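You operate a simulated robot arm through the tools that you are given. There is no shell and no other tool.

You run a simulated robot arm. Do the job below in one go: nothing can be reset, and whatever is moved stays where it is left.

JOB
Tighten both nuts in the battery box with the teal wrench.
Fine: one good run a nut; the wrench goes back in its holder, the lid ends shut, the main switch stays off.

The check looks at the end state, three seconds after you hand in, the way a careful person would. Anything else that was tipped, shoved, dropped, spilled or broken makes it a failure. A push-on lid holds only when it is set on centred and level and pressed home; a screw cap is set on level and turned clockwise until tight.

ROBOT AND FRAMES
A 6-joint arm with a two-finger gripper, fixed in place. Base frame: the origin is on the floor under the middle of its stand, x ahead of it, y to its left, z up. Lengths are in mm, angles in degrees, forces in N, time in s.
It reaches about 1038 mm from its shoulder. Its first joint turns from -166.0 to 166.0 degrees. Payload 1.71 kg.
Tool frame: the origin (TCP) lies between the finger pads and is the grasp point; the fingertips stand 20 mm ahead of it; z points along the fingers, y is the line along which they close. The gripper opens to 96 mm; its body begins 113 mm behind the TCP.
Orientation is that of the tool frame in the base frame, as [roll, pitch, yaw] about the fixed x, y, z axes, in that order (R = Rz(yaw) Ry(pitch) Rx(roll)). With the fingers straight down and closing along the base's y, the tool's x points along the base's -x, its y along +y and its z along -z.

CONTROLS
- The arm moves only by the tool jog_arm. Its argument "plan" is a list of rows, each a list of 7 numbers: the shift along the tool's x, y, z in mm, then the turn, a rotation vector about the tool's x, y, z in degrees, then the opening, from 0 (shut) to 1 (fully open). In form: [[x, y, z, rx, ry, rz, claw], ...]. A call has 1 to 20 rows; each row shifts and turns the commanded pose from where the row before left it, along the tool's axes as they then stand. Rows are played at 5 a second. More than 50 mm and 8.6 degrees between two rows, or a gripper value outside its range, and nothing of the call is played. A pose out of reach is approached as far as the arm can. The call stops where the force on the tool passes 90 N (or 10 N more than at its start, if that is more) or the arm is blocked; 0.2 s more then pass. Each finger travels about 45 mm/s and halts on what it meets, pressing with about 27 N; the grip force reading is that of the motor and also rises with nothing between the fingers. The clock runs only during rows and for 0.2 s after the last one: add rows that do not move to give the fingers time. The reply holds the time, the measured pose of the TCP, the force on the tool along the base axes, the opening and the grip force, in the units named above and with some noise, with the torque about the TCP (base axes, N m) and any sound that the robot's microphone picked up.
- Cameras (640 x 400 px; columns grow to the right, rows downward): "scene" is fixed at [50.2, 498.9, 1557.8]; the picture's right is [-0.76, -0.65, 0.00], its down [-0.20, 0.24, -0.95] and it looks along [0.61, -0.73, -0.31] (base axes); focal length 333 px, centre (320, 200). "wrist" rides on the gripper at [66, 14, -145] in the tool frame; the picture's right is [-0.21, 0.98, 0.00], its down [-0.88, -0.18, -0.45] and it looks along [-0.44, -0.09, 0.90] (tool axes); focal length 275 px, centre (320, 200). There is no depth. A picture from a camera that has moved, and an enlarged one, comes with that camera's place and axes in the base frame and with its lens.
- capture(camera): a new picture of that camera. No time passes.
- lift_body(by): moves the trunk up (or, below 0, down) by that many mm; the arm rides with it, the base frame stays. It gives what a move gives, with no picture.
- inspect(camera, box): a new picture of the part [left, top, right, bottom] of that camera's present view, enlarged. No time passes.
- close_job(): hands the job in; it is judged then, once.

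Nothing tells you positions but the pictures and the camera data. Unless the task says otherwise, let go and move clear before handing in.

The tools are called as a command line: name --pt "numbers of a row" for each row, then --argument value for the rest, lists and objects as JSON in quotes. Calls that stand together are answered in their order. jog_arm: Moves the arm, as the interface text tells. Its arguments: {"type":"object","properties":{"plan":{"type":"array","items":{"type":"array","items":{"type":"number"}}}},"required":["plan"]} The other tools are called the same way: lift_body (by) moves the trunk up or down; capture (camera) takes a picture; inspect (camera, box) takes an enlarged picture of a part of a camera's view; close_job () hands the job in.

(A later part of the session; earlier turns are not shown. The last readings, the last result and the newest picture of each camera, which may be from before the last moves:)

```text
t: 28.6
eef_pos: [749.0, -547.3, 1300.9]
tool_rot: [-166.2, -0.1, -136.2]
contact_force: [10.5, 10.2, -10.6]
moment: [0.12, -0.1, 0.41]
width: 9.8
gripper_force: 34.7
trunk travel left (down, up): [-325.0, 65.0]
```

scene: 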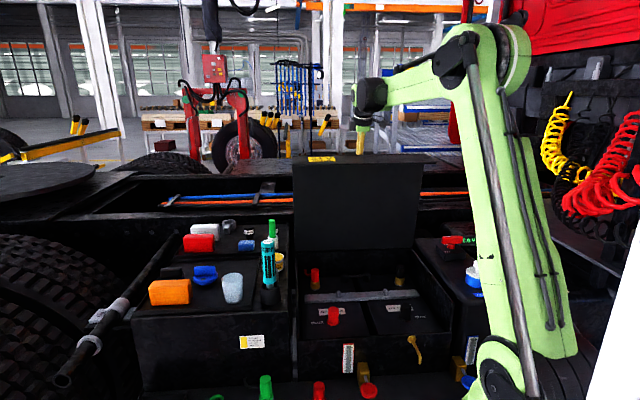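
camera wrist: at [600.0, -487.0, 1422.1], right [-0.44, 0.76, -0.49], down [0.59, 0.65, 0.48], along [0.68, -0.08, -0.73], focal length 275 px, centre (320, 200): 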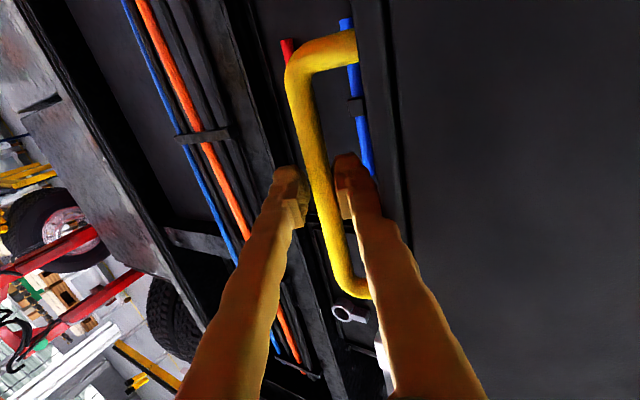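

About 87° open. I'll go two more steps and watch for a stop or an over-centre pull.

jog_arm --pt "-0.5 -14.29 5.52 -1.5 0 0 0" --pt "-0.5 -14.18 5.81 -1.5 0 0 0" --pt "0 0 0 0 0 0 0"

capture --camera "scene"

capture --camera "wrist"

```text
t: 29.4
eef_pos: [771.9, -568.3, 1294.8]
tool_rot: [-169.1, 0.0, -136.2]
contact_force: [5.8, 11.7, -25.7]
moment: [0.06, -0.01, 0.39]
width: 10.1
gripper_force: 34.7
trunk travel left (down, up): [-325.0, 65.0]
```

```text
taken
```

scene: 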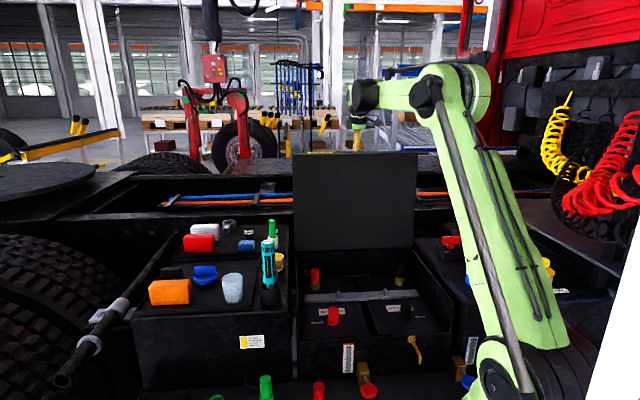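

```text
taken
camera wrist: at [696.2, -585.3, 1434.0], right [-0.52, 0.84, -0.18], down [0.7, 0.54, 0.47], along [0.49, 0.11, -0.86], focal length 275 px, centre (320, 200)
```

wrist: 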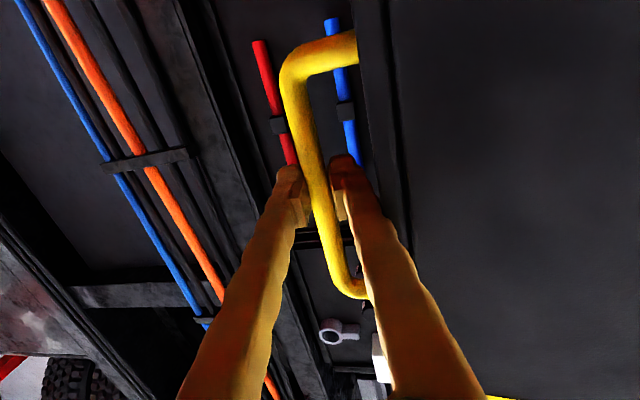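

About 92° open. I'll go a little further, checking the sign of the push.

jog_arm --pt "-0.5 -13.6 8.0 -1.5 0 0 0" --pt "0 0 0 0 0 0 0" --pt "0 0 0 0 0 0 0"

```text
t: 30.2
eef_pos: [781.6, -579.0, 1292.0]
tool_rot: [-170.6, -0.1, -136.2]
contact_force: [6.8, 5.4, -3.9]
moment: [0.01, 0.36, 0.34]
width: 9.9
gripper_force: 34.7
trunk travel left (down, up): [-325.0, 65.0]
```

jog_arm --pt "0 -13.95 6.3 -1.5 0 0 0" --pt "0 0 0 0 0 0 0" --pt "0 0 0 0 0 0 0"

```text
t: 31.0
eef_pos: [789.1, -584.5, 1291.4]
tool_rot: [-172.2, -0.1, -136.2]
contact_force: [-47.1, 51.5, -20.0]
moment: [0.2, 0.39, 0.31]
width: 17.9
gripper_force: 34.7
trunk travel left (down, up): [-325.0, 65.0]
```

The lid has met its stop at about 95° open. I'll back off to take the load away, then check that it stays by itself.

jog_arm --pt "0 4.3 -1.6 0 0 0 0" --pt "0 4.3 -1.6 0 0 0 0" --pt "0 0 0 0 0 0 0"

capture --camera "scene"

capture --camera "wrist"

```text
t: 31.8
eef_pos: [785.0, -582.6, 1289.2]
tool_rot: [-172.1, -0.1, -136.2]
contact_force: [-17.5, 27.6, -16.4]
moment: [-0.21, 0.52, 0.27]
width: 9.9
gripper_force: 35.5
trunk travel left (down, up): [-325.0, 65.0]
```

```text
taken
```

scene: 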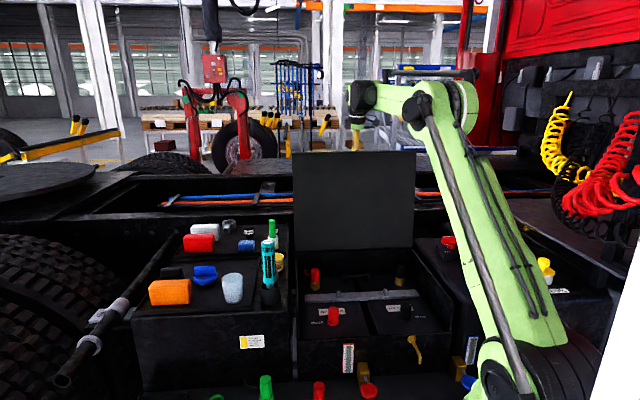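

```text
taken
camera wrist: at [713.7, -603.2, 1431.4], right [-0.52, 0.84, -0.14], down [0.72, 0.52, 0.47], along [0.46, 0.15, -0.87], focal length 275 px, centre (320, 200)
```

wrist: 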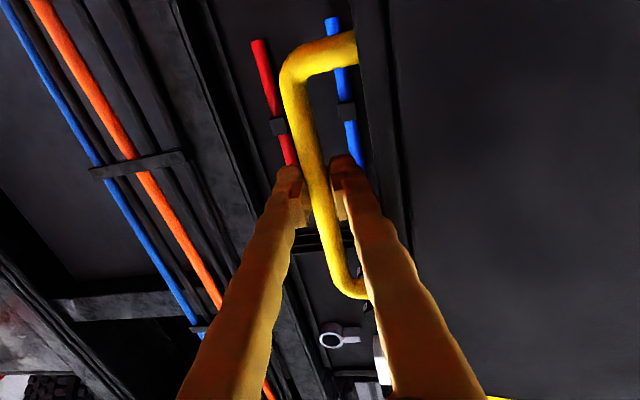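

jog_arm --pt "0 2.5 -0.5 0 0 0 0" --pt "0 2.5 -0.5 0 0 0 0" --pt "0 0 0 0 0 0 0" --pt "0 0 0 0 0 0 0"

```text
t: 32.8
eef_pos: [780.1, -580.0, 1290.2]
tool_rot: [-172.0, 0.0, -136.2]
contact_force: [15.9, -1.1, 27.4]
moment: [-0.07, -0.1, 0.35]
width: 9.8
gripper_force: 34.9
trunk travel left (down, up): [-325.0, 65.0]
```

jog_arm --pt "0 0 -1 0 0 0 0" --pt "0 0 -1 0 0 0 0" --pt "0 0 0 0 0 0 0"

jog_arm --pt "0 5 -1 0 0 0 0" --pt "0 0 0 0 0 0 0" --pt "0 0 0 0 0 0 0"

```text
t: 33.6
eef_pos: [779.9, -578.6, 1291.3]
tool_rot: [-172.2, 0.0, -136.2]
contact_force: [4.1, 3.5, -1.1]
moment: [-0.05, 0.06, 0.31]
width: 9.4
gripper_force: 35.1
trunk travel left (down, up): [-325.0, 65.0]
```

```text
t: 34.4
eef_pos: [777.1, -575.9, 1291.7]
tool_rot: [-172.1, 0.0, -136.2]
contact_force: [5.8, 1.0, 7.2]
moment: [-0.07, -0.02, 0.32]
width: 9.3
gripper_force: 35.3
trunk travel left (down, up): [-325.0, 65.0]
```

The lid tends slightly backward at about 94°. I'll push it to the stop and open the jaw just a little to confirm that it rests there.

jog_arm --pt "0 -4 0.8 0 0 0 0" --pt "0 -4 0.8 0 0 0 0" --pt "0 0 0 0 0 0 0.15" --pt "0 0 0 0 0 0 0.22" --pt "0 0 0 0 0 0 0.22" --pt "0 0 0 0 0 0 0.22" --pt "0 0 0 0 0 0 0.22"

inspect --camera "wrist" --box '[240, 100, 440, 320]'

```text
t: 36.0
eef_pos: [783.6, -581.6, 1291.0]
tool_rot: [-172.2, 0.0, -136.2]
contact_force: [0.2, -2.5, 0.8]
moment: [0.17, 0.09, 0.11]
width: 20.3
gripper_force: 0.1
trunk travel left (down, up): [-325.0, 65.0]
```

```text
1.82 times, centred on (340, 210) of wrist
camera zoom: at [712.3, -603.2, 1431.9], right [-0.52, 0.84, -0.13], down [0.72, 0.52, 0.47], along [0.46, 0.15, -0.87], focal length 500 px, centre (284, 182)
```

zoom: 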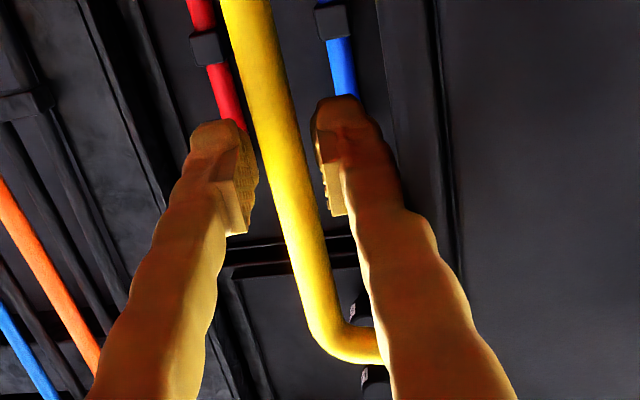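

The bar leans on the rear finger, so the lid wants to stay open. I'll open wider and confirm it rests on its stop.

jog_arm --pt "0 0 0 0 0 0 0.3" --pt "0 0 0 0 0 0 0.38" --pt "0 0 0 0 0 0 0.45" --pt "0 0 0 0 0 0 0.45" --pt "0 0 0 0 0 0 0.45" --pt "0 0 0 0 0 0 0.45"

inspect --camera "wrist" --box '[240, 100, 440, 320]'

capture --camera "scene"

```text
t: 37.4
eef_pos: [783.1, -581.5, 1291.7]
tool_rot: [-172.1, 0.0, -136.2]
contact_force: [1.0, -2.5, 1.1]
moment: [0.11, 0.05, 0.07]
width: 42.5
gripper_force: 0.1
trunk travel left (down, up): [-325.0, 65.0]
```

```text
1.82 times, centred on (340, 210) of wrist
camera zoom: at [712.4, -603.1, 1431.9], right [-0.52, 0.84, -0.13], down [0.72, 0.52, 0.47], along [0.46, 0.15, -0.87], focal length 500 px, centre (284, 182)
```

zoom: 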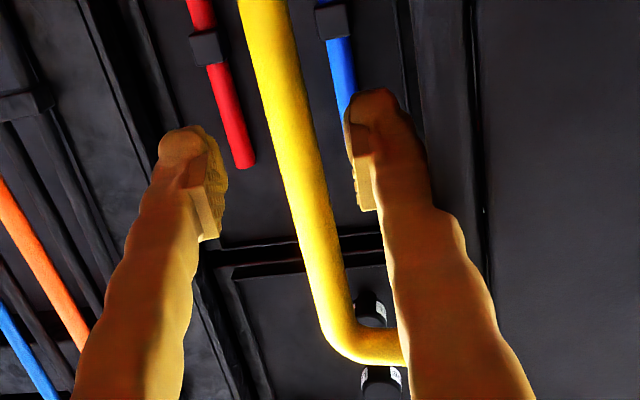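

```text
taken
```

scene: 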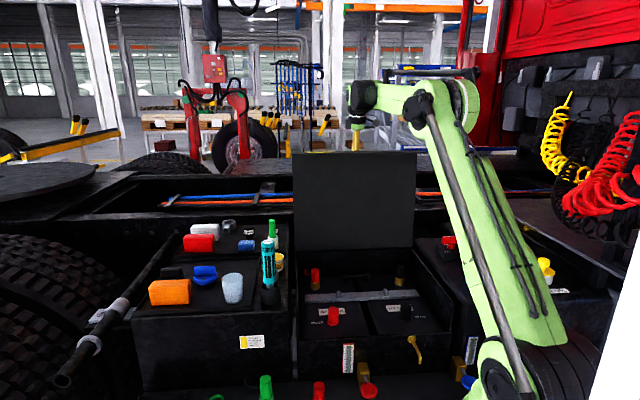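

Opening that far makes the inner finger press the lid's face, so I'll narrow the jaw again and withdraw along the plane of the lid.

jog_arm --pt "0 0 0 0 0 0 0.3" --pt "0 0 0 0 0 0 0.24" --pt "0 0 0 0 0 0 0.24" --pt "0 0 0 0 0 0 0.24" --pt "0 0 0 0 0 0 0.24"

inspect --camera "wrist" --box '[240, 100, 440, 320]'

```text
t: 38.6
eef_pos: [784.0, -582.2, 1291.1]
tool_rot: [-172.3, 0.0, -136.2]
contact_force: [1.7, -1.6, 0.3]
moment: [0.08, 0.09, 0.02]
width: 22.3
gripper_force: 0.1
trunk travel left (down, up): [-325.0, 65.0]
```

```text
1.82 times, centred on (340, 210) of wrist
camera zoom: at [712.4, -603.0, 1432.0], right [-0.52, 0.84, -0.13], down [0.72, 0.52, 0.47], along [0.46, 0.15, -0.87], focal length 500 px, centre (284, 182)
```

zoom: 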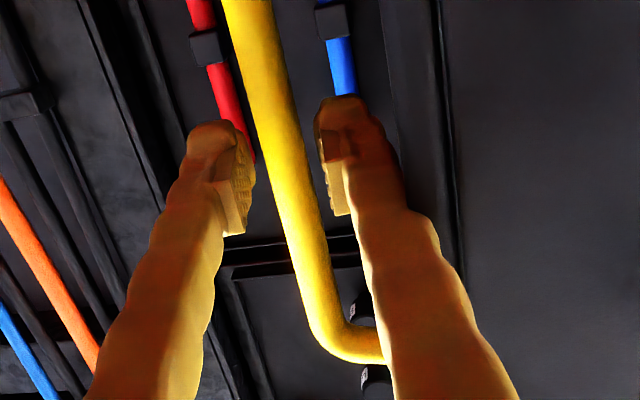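

jog_arm --pt "0 -1.5 0 0 0 0 0.24" --pt "0 -2.3 -9.7 0 0 0 0.24" --pt "0 -2.3 -9.7 0 0 0 0.24" --pt "0 0 0 0 0 0 0.24"

inspect --camera "wrist" --box '[240, 100, 440, 320]'

```text
t: 39.6
eef_pos: [785.0, -584.7, 1310.8]
tool_rot: [-172.2, 0.0, -136.2]
contact_force: [-0.6, 0.5, -0.8]
moment: [0.04, 0.02, 0.01]
width: 23.1
gripper_force: 0.1
trunk travel left (down, up): [-325.0, 65.0]
```

```text
1.82 times, centred on (340, 210) of wrist
camera zoom: at [714.5, -605.7, 1452.0], right [-0.52, 0.84, -0.13], down [0.72, 0.52, 0.47], along [0.46, 0.15, -0.87], focal length 500 px, centre (284, 182)
```

zoom: 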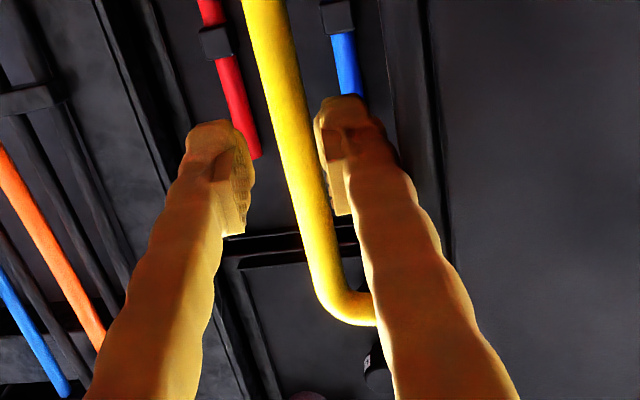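

Contact is zero and the lid stands by itself. I'll withdraw fully upward.

jog_arm --pt "0 -2.3 -9.7 0 0 0 0.24" --pt "0 -4.5 -19.5 0 0 0 0.24" --pt "0 -4.5 -19.5 0 0 0 0.24" --pt "0 -4.5 -19.5 0 0 0 0.24" --pt "0 -4.5 -19.5 0 0 0 0.24" --pt "0 0 0 0 0 0 0.24"

capture --camera "scene"

capture --camera "wrist"

```text
t: 41.0
eef_pos: [793.4, -593.7, 1403.2]
tool_rot: [-172.2, 0.1, -136.2]
contact_force: [-0.2, 0.2, 0.1]
moment: [-0.05, -0.01, 0.03]
width: 23.0
gripper_force: 0.1
out of reach, approached as far as the arm can: row 5
trunk travel left (down, up): [-325.0, 65.0]
```

```text
taken
```

scene: 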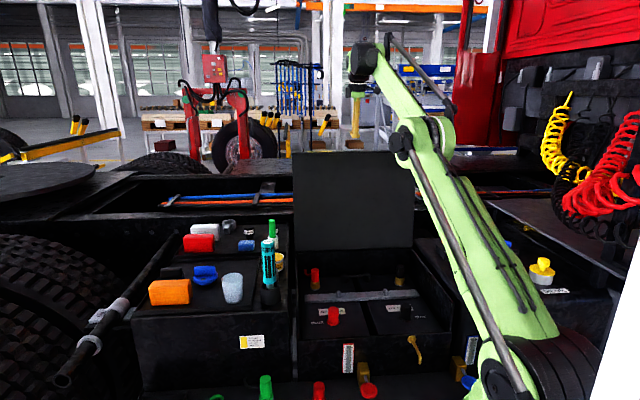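

```text
taken
camera wrist: at [723.1, -613.5, 1545.0], right [-0.52, 0.84, -0.13], down [0.72, 0.52, 0.47], along [0.46, 0.15, -0.88], focal length 275 px, centre (320, 200)
```

wrist: 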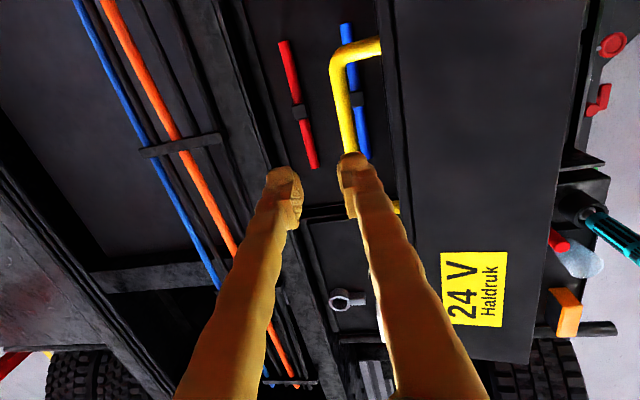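

The gripper is clear above the lid, which stands open. I'll retreat back over the box with a little extra height and level the tool.

jog_arm --pt "0 43.9 -11.2 0 0 0 0.24" --pt "0 43.9 -11.2 0 0 0 0.24" --pt "0 43.9 -11.2 0 0 0 0.24" --pt "0 43.9 -11.2 0 0 0 0.24" --pt "0 43.9 -11.2 -1.5 0 0 0.24" --pt "0 45 -9 -2 0 0 0.24" --pt "0 45 -7 -2 0 0 0.24" --pt "0 45 -5 -2.4 0 0 0.24" --pt "0 0 0 0 0 0 0.24"

capture --camera "scene"

capture --camera "wrist"

```text
t: 43.0
eef_pos: [537.7, -327.7, 1436.5]
tool_rot: [180.0, 0.0, -136.1]
contact_force: [-0.7, 0.2, 0.6]
moment: [0.0, -0.01, -0.03]
width: 22.9
gripper_force: 0.1
trunk travel left (down, up): [-325.0, 65.0]
```

```text
taken
```

scene: 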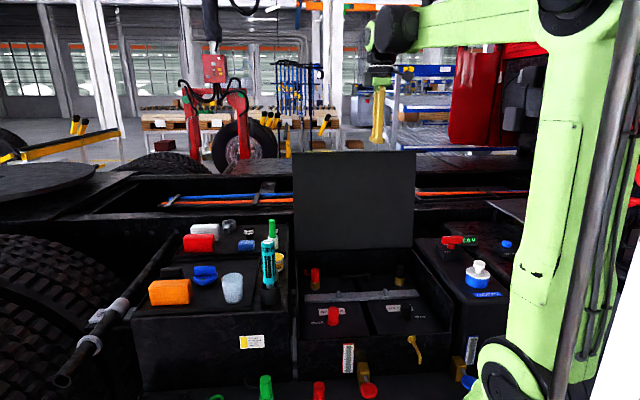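

```text
taken
camera wrist: at [480.7, -361.7, 1580.4], right [-0.53, 0.85, 0.0], down [0.76, 0.47, 0.44], along [0.38, 0.24, -0.9], focal length 275 px, centre (320, 200)
```

wrist: 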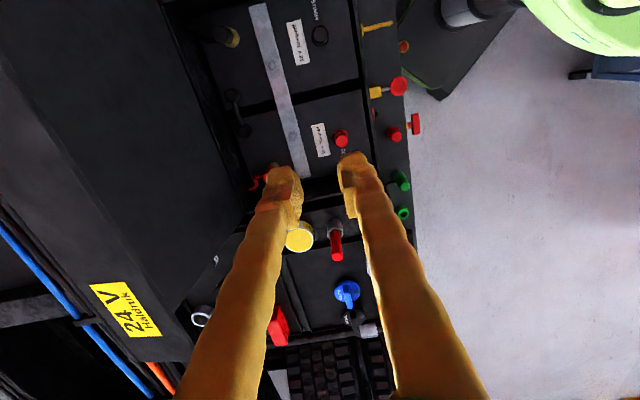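

The box is open. I'll zoom onto the hold-down bar to find the nuts.

inspect --camera "wrist" --box '[190, 0, 370, 200]'

inspect --camera "scene" --box '[290, 250, 450, 350]'

inspect --camera "scene" --box '[300, 280, 350, 312]'

inspect --camera "scene" --box '[350, 280, 420, 325]'

```text
2.00 times, centred on (280, 100) of wrist
camera zoom: at [480.7, -361.7, 1580.4], right [-0.53, 0.85, 0.0], down [0.76, 0.47, 0.44], along [0.38, 0.24, -0.9], focal length 551 px, centre (400, 400)
```

zoom: 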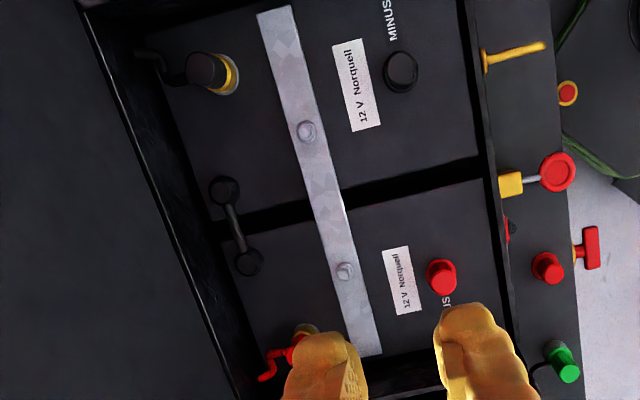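

```text
4.00 times, centred on (370, 300) of scene
camera zoom: at [50.2, 498.9, 1557.8], right [-0.76, -0.65, 0.0], down [-0.2, 0.24, -0.95], along [0.61, -0.73, -0.31], focal length 1331 px, centre (120, -200)
```

zoom: 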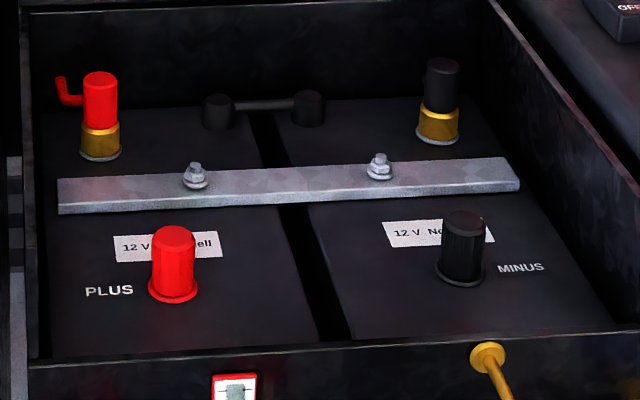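

```text
12.50 times, centred on (325, 296) of scene
camera zoom: at [50.2, 498.9, 1557.8], right [-0.76, -0.65, 0.0], down [-0.2, 0.24, -0.95], along [0.61, -0.73, -0.31], focal length 4160 px, centre (258, -1000)
```

zoom: 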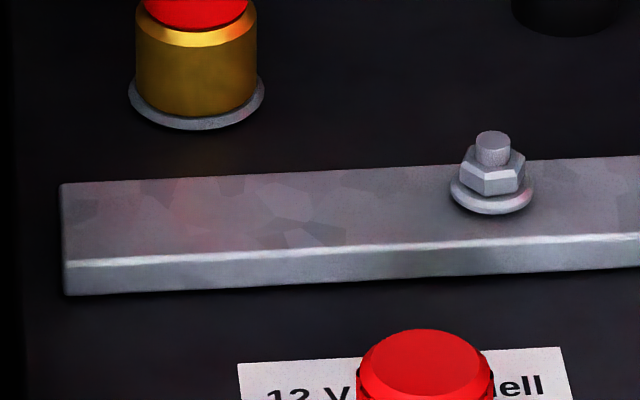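

```text
8.89 times, centred on (385, 302) of scene
camera zoom: at [50.2, 498.9, 1557.8], right [-0.76, -0.65, 0.0], down [-0.2, 0.24, -0.95], along [0.61, -0.73, -0.31], focal length 2958 px, centre (-258, -711)
```

zoom: 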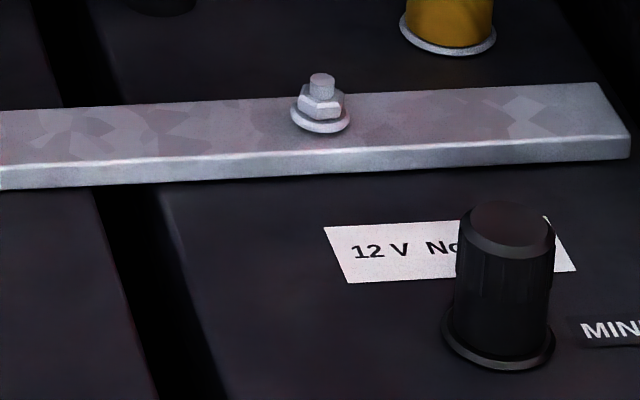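

Both nuts sit on the grey hold-down bar: nut 1 near (660, -335) and nut 2 near (543, -451), at z≈870. The wrench stands near (717, -62) with its top at z≈1152. Before grasping it I'll probe the wrist's turning range in free air, since each nut needs one continuous clockwise run.

jog_arm --pt "0 0 0 0 0 -8.5 0.24" --pt "0 0 0 0 0 -8.5 0.24" --pt "0 0 0 0 0 -8.5 0.24" --pt "0 0 0 0 0 -8.5 0.24" --pt "0 0 0 0 0 -8.5 0.24" --pt "0 0 0 0 0 -8.5 0.24" --pt "0 0 0 0 0 -8.5 0.24" --pt "0 0 0 0 0 -8.5 0.24" --pt "0 0 0 0 0 -8.5 0.24" --pt "0 0 0 0 0 -8.5 0.24" --pt "0 0 0 0 0 -8.5 0.24" --pt "0 0 0 0 0 -8.5 0.24" --pt "0 0 0 0 0 0 0.24"

```text
t: 45.8
eef_pos: [537.8, -325.8, 1435.8]
tool_rot: [179.7, 0.0, -40.1]
contact_force: [-0.5, -0.1, -0.3]
moment: [-0.01, 0.01, 0.0]
width: 23.1
gripper_force: 0.0
out of reach, approached as far as the arm can: row 12
trunk travel left (down, up): [-325.0, 65.0]
```

The wrist's anticlockwise limit is at this yaw, leaving roughly 330° of clockwise travel, which is ideal for the runs. I'll go above the wrench with this orientation, jaw open.

jog_arm --pt "-4.1 -39.7 22 0 0 0.5 0.24" --pt "-4.1 -39.7 22 0 0 0.5 0.24" --pt "-4.1 -39.7 22 0 0 0 0.24" --pt "-4.1 -39.7 22 0 0 0 0.24" --pt "-4.1 -39.7 22 0 0 0 0.5" --pt "-4.1 -39.7 22 0 0 0 0.8" --pt "-4.1 -39.7 22 0 0 0 1" --pt "-4.1 -39.7 22 0 0 0 1" --pt "0 0 0 0 0 0 1" --pt "0 0 0 0 0 0 1"

capture --camera "wrist"

capture --camera "scene"

```text
t: 48.0
eef_pos: [721.8, -66.7, 1258.2]
tool_rot: [179.9, 0.0, -41.3]
contact_force: [-0.8, 0.0, -0.5]
moment: [0.04, -0.05, 0.02]
width: 96.1
gripper_force: 0.1
trunk travel left (down, up): [-325.0, 65.0]
```

```text
taken
camera wrist: at [761.0, -120.4, 1402.8], right [-0.8, -0.6, 0.0], down [-0.54, 0.72, 0.44], along [-0.27, 0.35, -0.9], focal length 275 px, centre (320, 200)
```

wrist: 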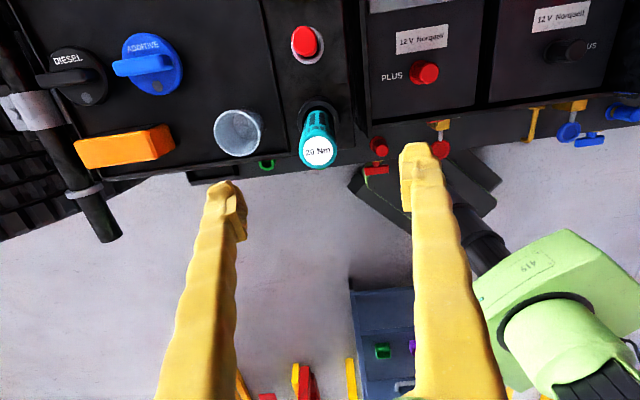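

```text
taken
```

scene: 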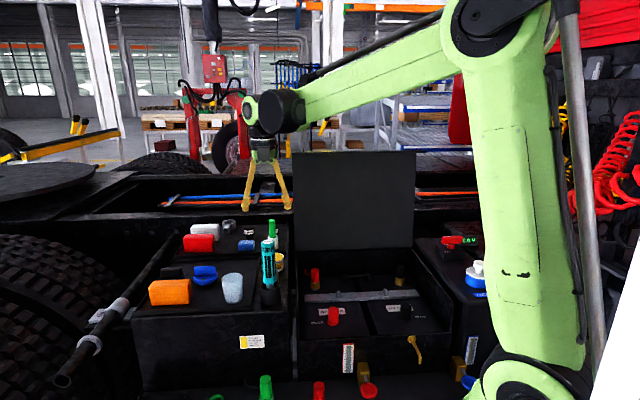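

The wrench top is almost directly below the jaw. I'll zoom in to fine-tune centring and check the surroundings.

inspect --camera "wrist" --box '[200, 20, 420, 220]'

inspect --camera "wrist" --box '[285, 90, 355, 180]'

inspect --camera "scene" --box '[220, 170, 320, 320]'

```text
2.00 times, centred on (310, 120) of wrist
camera zoom: at [761.0, -120.4, 1402.8], right [-0.8, -0.6, 0.0], down [-0.54, 0.72, 0.44], along [-0.27, 0.35, -0.9], focal length 551 px, centre (340, 360)
```

zoom: 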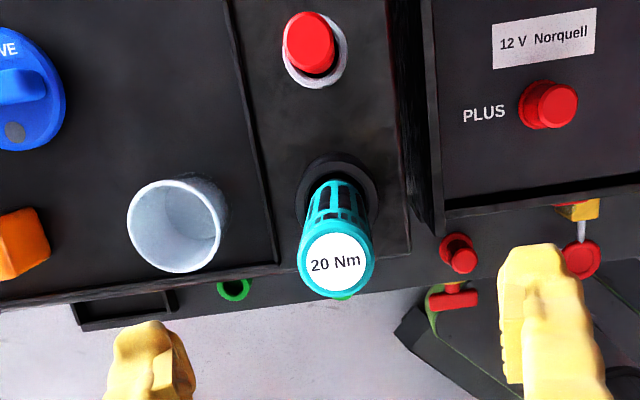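

```text
4.44 times, centred on (320, 135) of wrist
camera zoom: at [761.0, -120.4, 1402.8], right [-0.8, -0.6, 0.0], down [-0.54, 0.72, 0.44], along [-0.27, 0.35, -0.9], focal length 1224 px, centre (320, 489)
```

zoom: 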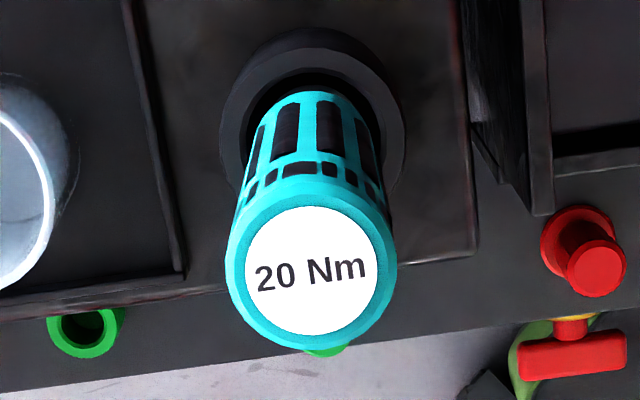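

```text
2.67 times, centred on (270, 245) of scene
camera zoom: at [50.2, 498.9, 1557.8], right [-0.76, -0.65, 0.0], down [-0.2, 0.24, -0.95], along [0.61, -0.73, -0.31], focal length 887 px, centre (453, 80)
```

zoom: 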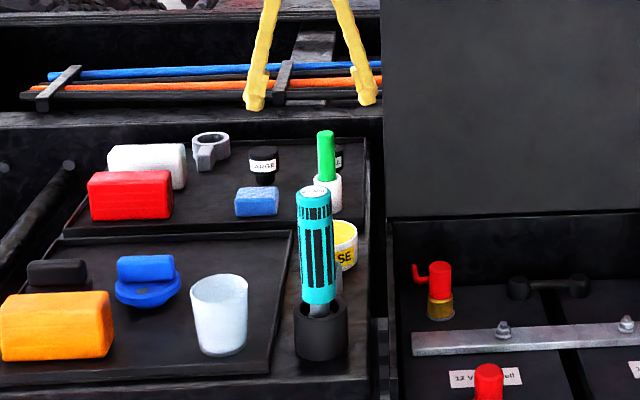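

The wrench stands upright about 5 mm off-centre, with a handle of roughly 34 mm diameter. I'll correct and descend so the pads sit about 50 mm below its top.

jog_arm --pt "-4.5 -2.9 0 0 0 0 1" --pt "0 0 38 0 0 0 1" --pt "0 0 38 0 0 0 1" --pt "0 0 38 0 0 0 1" --pt "0 0 38 0 0 0 1" --pt "0 0 0 0 0 0 1"

capture --camera "wrist"

inspect --camera "scene" --box '[220, 170, 320, 320]'

```text
t: 49.4
eef_pos: [719.3, -61.1, 1104.0]
tool_rot: [180.0, 0.0, -41.2]
contact_force: [-0.1, 0.3, -0.5]
moment: [0.04, 0.04, -0.01]
width: 95.9
gripper_force: 0.1
trunk travel left (down, up): [-325.0, 65.0]
```

```text
taken
camera wrist: at [759.9, -114.9, 1249.3], right [-0.8, -0.6, 0.0], down [-0.54, 0.72, 0.44], along [-0.27, 0.35, -0.9], focal length 275 px, centre (320, 200)
```

wrist: 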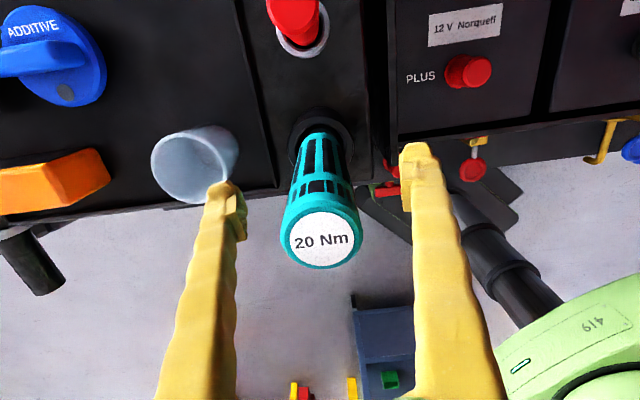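

```text
2.67 times, centred on (270, 245) of scene
camera zoom: at [50.2, 498.9, 1557.8], right [-0.76, -0.65, 0.0], down [-0.2, 0.24, -0.95], along [0.61, -0.73, -0.31], focal length 887 px, centre (453, 80)
```

zoom: 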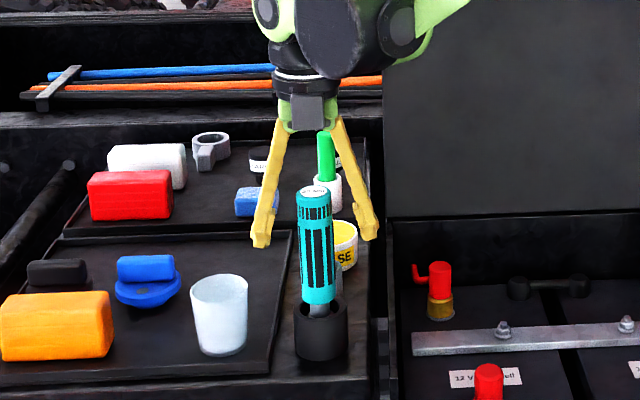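

Centred. I'll close on the handle.

jog_arm --pt "0 0 0 0 0 0 0.7" --pt "0 0 0 0 0 0 0.5" --pt "0 0 0 0 0 0 0.3" --pt "0 0 0 0 0 0 0.1" --pt "0 0 0 0 0 0 0" --pt "0 0 0 0 0 0 0" --pt "0 0 0 0 0 0 0"

capture --camera "wrist"

inspect --camera "scene" --box '[220, 170, 320, 320]'

```text
t: 51.0
eef_pos: [720.2, -60.5, 1105.5]
tool_rot: [179.8, 0.0, -41.2]
contact_force: [0.7, -0.7, 0.5]
moment: [0.05, -0.03, 0.03]
width: 36.4
gripper_force: 26.9
trunk travel left (down, up): [-325.0, 65.0]
```

```text
taken
camera wrist: at [759.7, -114.8, 1249.8], right [-0.8, -0.6, 0.0], down [-0.54, 0.72, 0.44], along [-0.27, 0.35, -0.9], focal length 275 px, centre (320, 200)
```

wrist: 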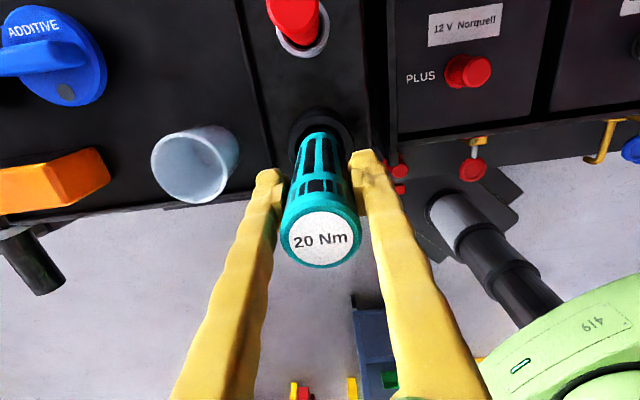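

```text
2.67 times, centred on (270, 245) of scene
camera zoom: at [50.2, 498.9, 1557.8], right [-0.76, -0.65, 0.0], down [-0.2, 0.24, -0.95], along [0.61, -0.73, -0.31], focal length 887 px, centre (453, 80)
```

zoom: 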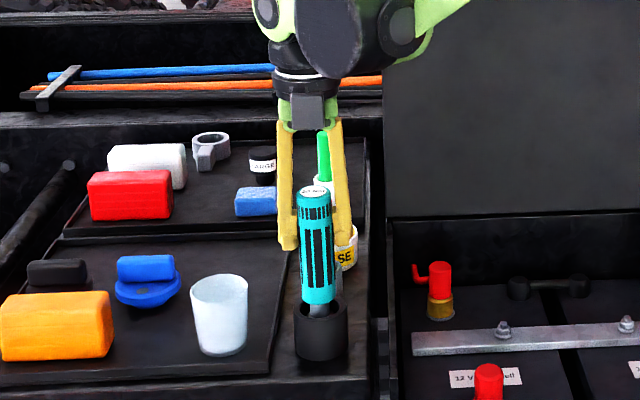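

Gripped at 36.4 mm; the pick pose is (719.3, -60.8, 1104.8). I'll lift it straight up out of the holder.

jog_arm --pt "0 0 -10 0 0 0 0" --pt "0 0 -20 0 0 0 0" --pt "0 0 -30 0 0 0 0" --pt "0 0 -30 0 0 0 0" --pt "0 0 -30 0 0 0 0" --pt "0 0 -20 0 0 0 0" --pt "0 0 0 0 0 0 0"

capture --camera "wrist"

inspect --camera "scene" --box '[220, 150, 320, 320]'

```text
t: 52.6
eef_pos: [720.8, -60.7, 1246.5]
tool_rot: [179.8, 0.1, -41.3]
contact_force: [0.1, -0.7, -7.4]
moment: [-0.02, -0.03, -0.04]
width: 36.5
gripper_force: 27.0
trunk travel left (down, up): [-325.0, 65.0]
```

```text
taken
camera wrist: at [760.2, -115.5, 1391.3], right [-0.8, -0.6, 0.0], down [-0.54, 0.72, 0.44], along [-0.27, 0.35, -0.9], focal length 275 px, centre (320, 200)
```

wrist: 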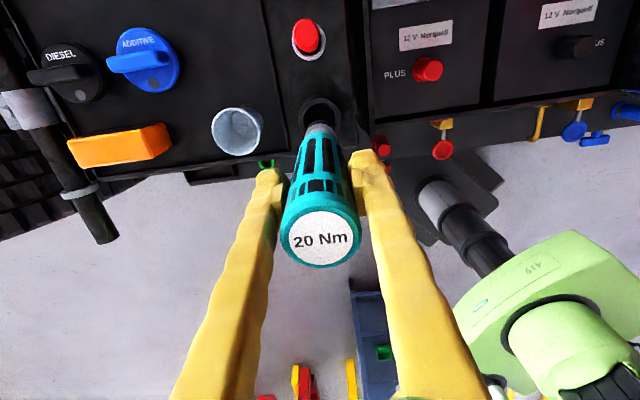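

```text
2.35 times, centred on (270, 235) of scene
camera zoom: at [50.2, 498.9, 1557.8], right [-0.76, -0.65, 0.0], down [-0.2, 0.24, -0.95], along [0.61, -0.73, -0.31], focal length 783 px, centre (438, 118)
```

zoom: 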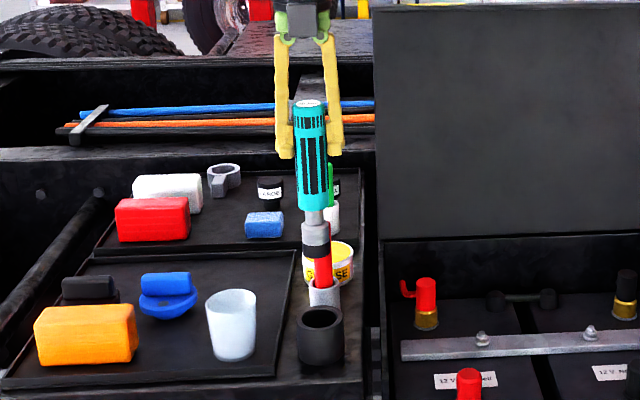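

The wrench is free (about 7 N), with a black socket roughly 150 mm below the TCP. I'll carry it along the box front and then in over nut 1, keeping clear of the open lid.

jog_arm --pt "-3.4 38.5 0 0 0 0 0" --pt "-3.4 38.5 0 0 0 2 0" --pt "-3.4 38.5 0 0 0 3 0" --pt "-3.4 38.5 0 0 0 3 0" --pt "-3.4 38.5 0 0 0 3 0" --pt "-3.4 38.5 0 0 0 3 0" --pt "0 0 0 0 0 0 0"

capture --camera "wrist"

capture --camera "scene"

```text
t: 54.2
eef_pos: [540.6, -206.7, 1247.3]
tool_rot: [179.9, -0.1, -55.3]
contact_force: [0.2, 1.0, -6.5]
moment: [-0.01, -0.04, -0.02]
width: 36.3
gripper_force: 27.0
trunk travel left (down, up): [-325.0, 65.0]
```

```text
taken
camera wrist: at [566.9, -269.6, 1391.3], right [-0.92, -0.39, 0.0], down [-0.35, 0.83, 0.44], along [-0.17, 0.41, -0.9], focal length 275 px, centre (320, 200)
```

wrist: 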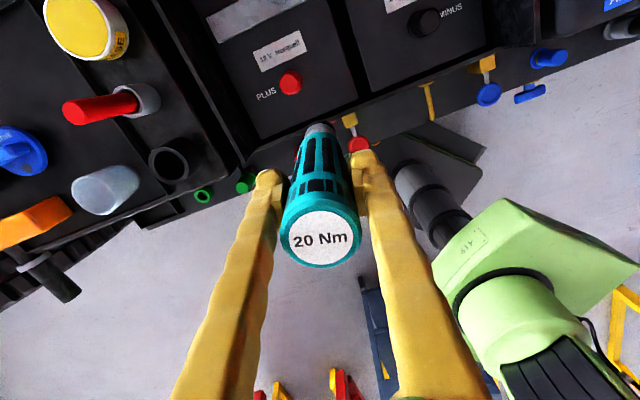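

```text
taken
```

scene: 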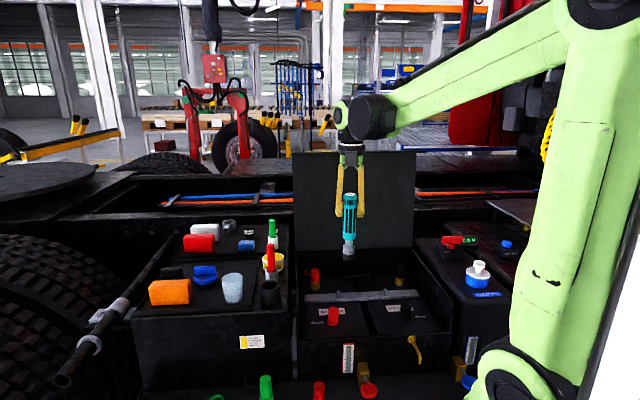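

Now I'll move in over nut 1 at the same height.

jog_arm --pt "43.2 -6.3 0 0 0 0 0" --pt "43.2 -6.3 0 0 0 0 0" --pt "43.2 -6.3 0 0 0 0 0" --pt "43.2 -6.3 0 0 0 0 0" --pt "0 0 40 0 0 0 0" --pt "0 0 40 0 0 0 0" --pt "0 0 40 0 0 0 0" --pt "0 0 0 0 0 0 0"

capture --camera "wrist"

inspect --camera "wrist" --box '[220, 60, 420, 200]'

inspect --camera "scene" --box '[280, 200, 440, 340]'

```text
t: 56.0
eef_pos: [659.0, -334.9, 1126.5]
tool_rot: [179.8, 0.0, -55.2]
contact_force: [0.2, -0.1, -7.0]
moment: [0.01, 0.0, 0.01]
width: 36.6
gripper_force: 26.9
trunk travel left (down, up): [-325.0, 65.0]
```

```text
taken
camera wrist: at [686.8, -397.0, 1270.2], right [-0.92, -0.39, 0.0], down [-0.35, 0.83, 0.44], along [-0.17, 0.41, -0.9], focal length 275 px, centre (320, 200)
```

wrist: 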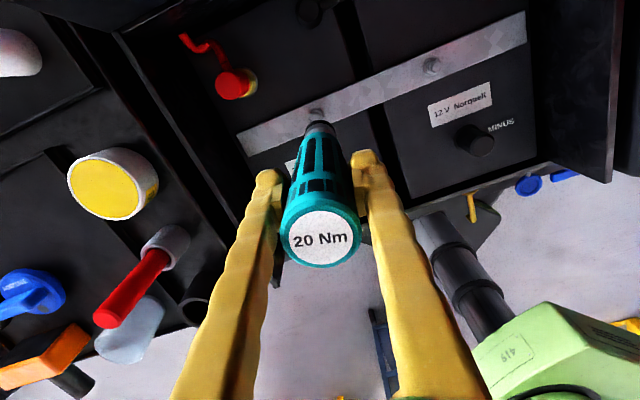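

```text
2.86 times, centred on (320, 130) of wrist
camera zoom: at [686.8, -397.0, 1270.2], right [-0.92, -0.39, 0.0], down [-0.35, 0.83, 0.44], along [-0.17, 0.41, -0.9], focal length 786 px, centre (320, 400)
```

zoom: 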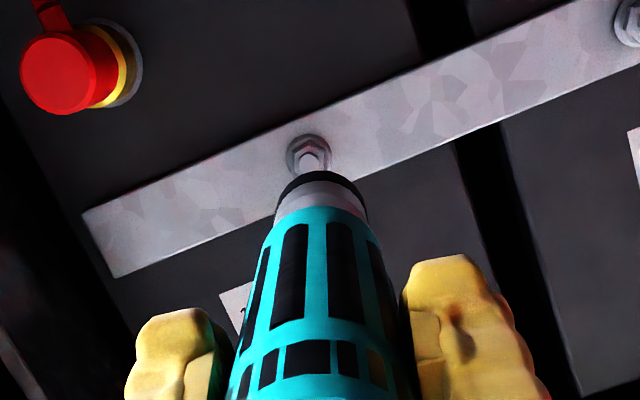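

```text
2.86 times, centred on (360, 270) of scene
camera zoom: at [50.2, 498.9, 1557.8], right [-0.76, -0.65, 0.0], down [-0.2, 0.24, -0.95], along [0.61, -0.73, -0.31], focal length 951 px, centre (206, 0)
```

zoom: 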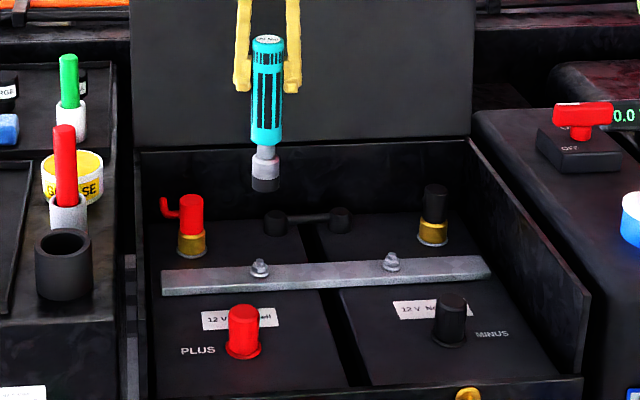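

The socket is nearly over nut 1. Nut 1 reads about (665, -333, 850–870), so I'll correct by 6 mm, lower a little and check again.

jog_arm --pt "1.8 -6 0 0 0 0 0" --pt "0 0 25 0 0 0 0" --pt "0 0 25 0 0 0 0" --pt "0 0 0 0 0 0 0"

inspect --camera "wrist" --box '[270, 80, 370, 180]'

inspect --camera "scene" --box '[300, 250, 380, 310]'

```text
t: 57.0
eef_pos: [665.7, -333.8, 1075.5]
tool_rot: [179.8, 0.0, -55.3]
contact_force: [-0.8, 0.8, -7.0]
moment: [-0.02, -0.01, -0.03]
width: 36.6
gripper_force: 27.3
trunk travel left (down, up): [-325.0, 65.0]
```

```text
4.00 times, centred on (320, 130) of wrist
camera zoom: at [692.7, -395.4, 1219.8], right [-0.92, -0.39, 0.0], down [-0.35, 0.83, 0.44], along [-0.17, 0.41, -0.9], focal length 1101 px, centre (320, 480)
```

zoom: 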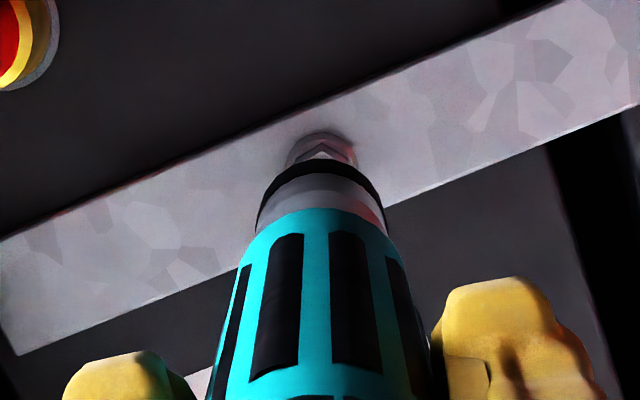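

```text
6.67 times, centred on (340, 280) of scene
camera zoom: at [50.2, 498.9, 1557.8], right [-0.76, -0.65, 0.0], down [-0.2, 0.24, -0.95], along [0.61, -0.73, -0.31], focal length 2218 px, centre (187, -333)
```

zoom: 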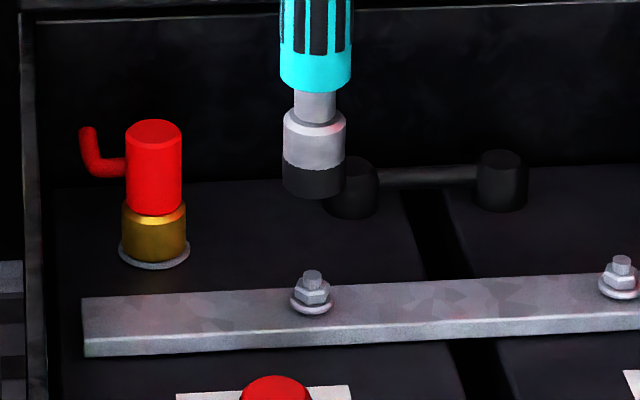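

Alignment looks within about 1 mm, with the socket bottom at z≈930 and the nut hex at about 862–872. I'll lower until just above the stud and look again.

jog_arm --pt "0.5 0.4 16 0 0 0 0" --pt "0 0 16 0 0 0 0" --pt "0 0 12 0 0 0 0" --pt "0 0 0 0 0 0 0"

inspect --camera "wrist" --box '[270, 80, 370, 180]'

inspect --camera "scene" --box '[300, 250, 380, 310]'

```text
t: 58.0
eef_pos: [665.6, -335.9, 1033.0]
tool_rot: [179.8, 0.0, -55.3]
contact_force: [0.0, -0.5, -7.7]
moment: [-0.05, 0.0, 0.0]
width: 36.4
gripper_force: 27.5
trunk travel left (down, up): [-325.0, 65.0]
```

```text
4.00 times, centred on (320, 130) of wrist
camera zoom: at [692.5, -396.3, 1176.7], right [-0.92, -0.39, 0.0], down [-0.35, 0.83, 0.44], along [-0.17, 0.41, -0.9], focal length 1101 px, centre (320, 480)
```

zoom: 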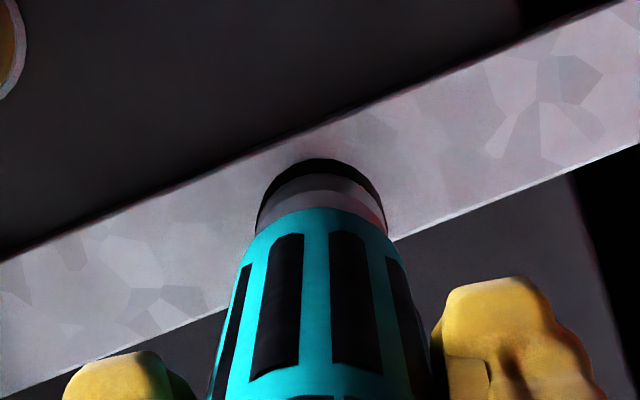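

```text
6.67 times, centred on (340, 280) of scene
camera zoom: at [50.2, 498.9, 1557.8], right [-0.76, -0.65, 0.0], down [-0.2, 0.24, -0.95], along [0.61, -0.73, -0.31], focal length 2218 px, centre (187, -333)
```

zoom: 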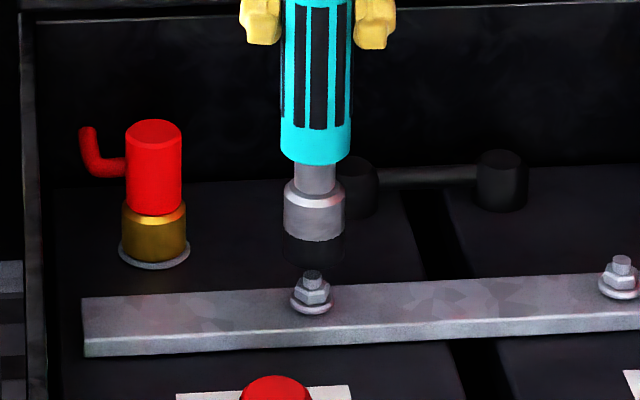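

The socket is just above the stud and aligned in both views. I'll lower slowly onto the nut, watching the force.

jog_arm --pt "0 0 3 0 0 0 0" --pt "0 0 3 0 0 0 0" --pt "0 0 3 0 0 0 0" --pt "0 0 3 0 0 0 0" --pt "0 0 0 0 0 0 0"

inspect --camera "scene" --box '[310, 260, 370, 310]'

```text
t: 59.2
eef_pos: [665.8, -334.4, 1020.2]
tool_rot: [180.0, 0.0, -55.4]
contact_force: [0.0, 1.1, -7.6]
moment: [-0.02, 0.0, -0.01]
width: 36.4
gripper_force: 26.7
trunk travel left (down, up): [-325.0, 65.0]
```

```text
8.00 times, centred on (340, 285) of scene
camera zoom: at [50.2, 498.9, 1557.8], right [-0.76, -0.65, 0.0], down [-0.2, 0.24, -0.95], along [0.61, -0.73, -0.31], focal length 2662 px, centre (160, -480)
```

zoom: 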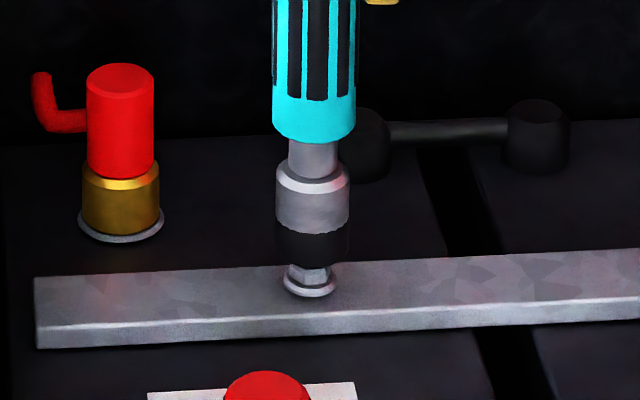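

inspect --camera "scene" --box '[325, 275, 355, 295]'

```text
16.00 times, centred on (340, 285) of scene
camera zoom: at [50.2, 498.9, 1557.8], right [-0.76, -0.65, 0.0], down [-0.2, 0.24, -0.95], along [0.61, -0.73, -0.31], focal length 5324 px, centre (0, -1160)
```

zoom: 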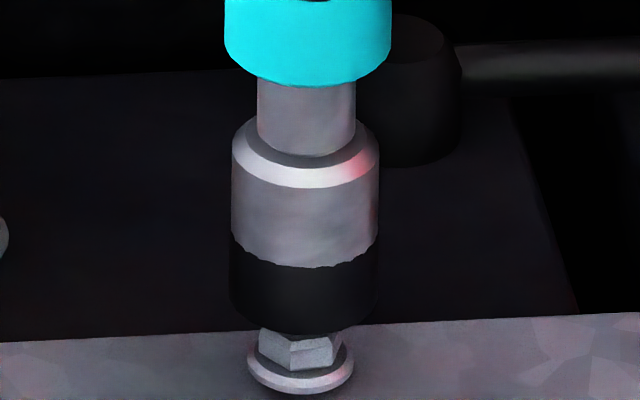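

The socket is over the stud and centred within half a millimetre. I'll continue down in small steps.

jog_arm --pt "0 -0.4 1.5 0 0 0 0" --pt "0 0 1.5 0 0 0 0" --pt "0 0 1.5 0 0 0 0" --pt "0 0 1.5 0 0 0 0" --pt "0 0 0 0 0 0 0"

inspect --camera "scene" --box '[325, 275, 355, 295]'

```text
t: 60.4
eef_pos: [665.8, -334.7, 1014.4]
tool_rot: [180.0, -0.1, -55.3]
contact_force: [-0.1, 0.7, -7.1]
moment: [0.01, -0.05, 0.0]
width: 36.2
gripper_force: 26.5
trunk travel left (down, up): [-325.0, 65.0]
```

```text
16.00 times, centred on (340, 285) of scene
camera zoom: at [50.2, 498.9, 1557.8], right [-0.76, -0.65, 0.0], down [-0.2, 0.24, -0.95], along [0.61, -0.73, -0.31], focal length 5324 px, centre (0, -1160)
```

zoom: 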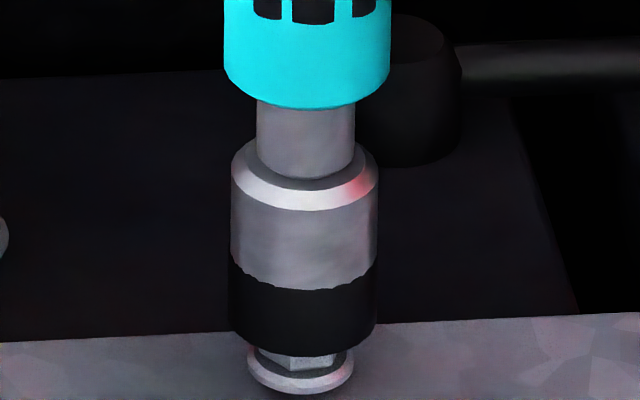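

jog_arm --pt "0 0 1.5 0 0 0 0" --pt "0 0 1.5 0 0 0 0" --pt "0 0 1 0 0 0 0" --pt "0 0 1 0 0 0 0" --pt "0 0 0 0 0 0 0"

inspect --camera "scene" --box '[325, 275, 355, 295]'

```text
t: 61.6
eef_pos: [666.2, -334.3, 1009.4]
tool_rot: [179.9, 0.0, -55.3]
contact_force: [-0.8, -0.2, -7.0]
moment: [0.0, 0.01, -0.01]
width: 36.6
gripper_force: 27.0
trunk travel left (down, up): [-325.0, 65.0]
```

```text
16.00 times, centred on (340, 285) of scene
camera zoom: at [50.2, 498.9, 1557.8], right [-0.76, -0.65, 0.0], down [-0.2, 0.24, -0.95], along [0.61, -0.73, -0.31], focal length 5324 px, centre (0, -1160)
```

zoom: 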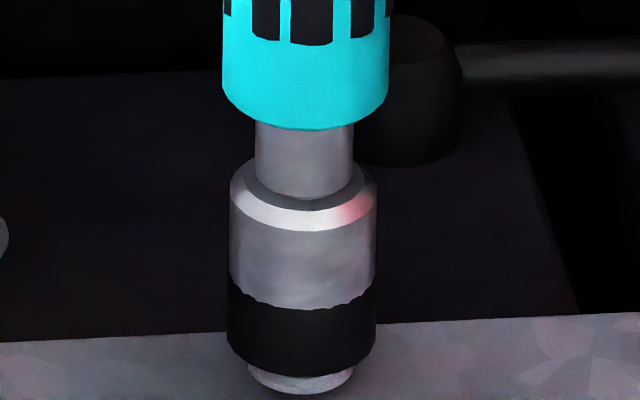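

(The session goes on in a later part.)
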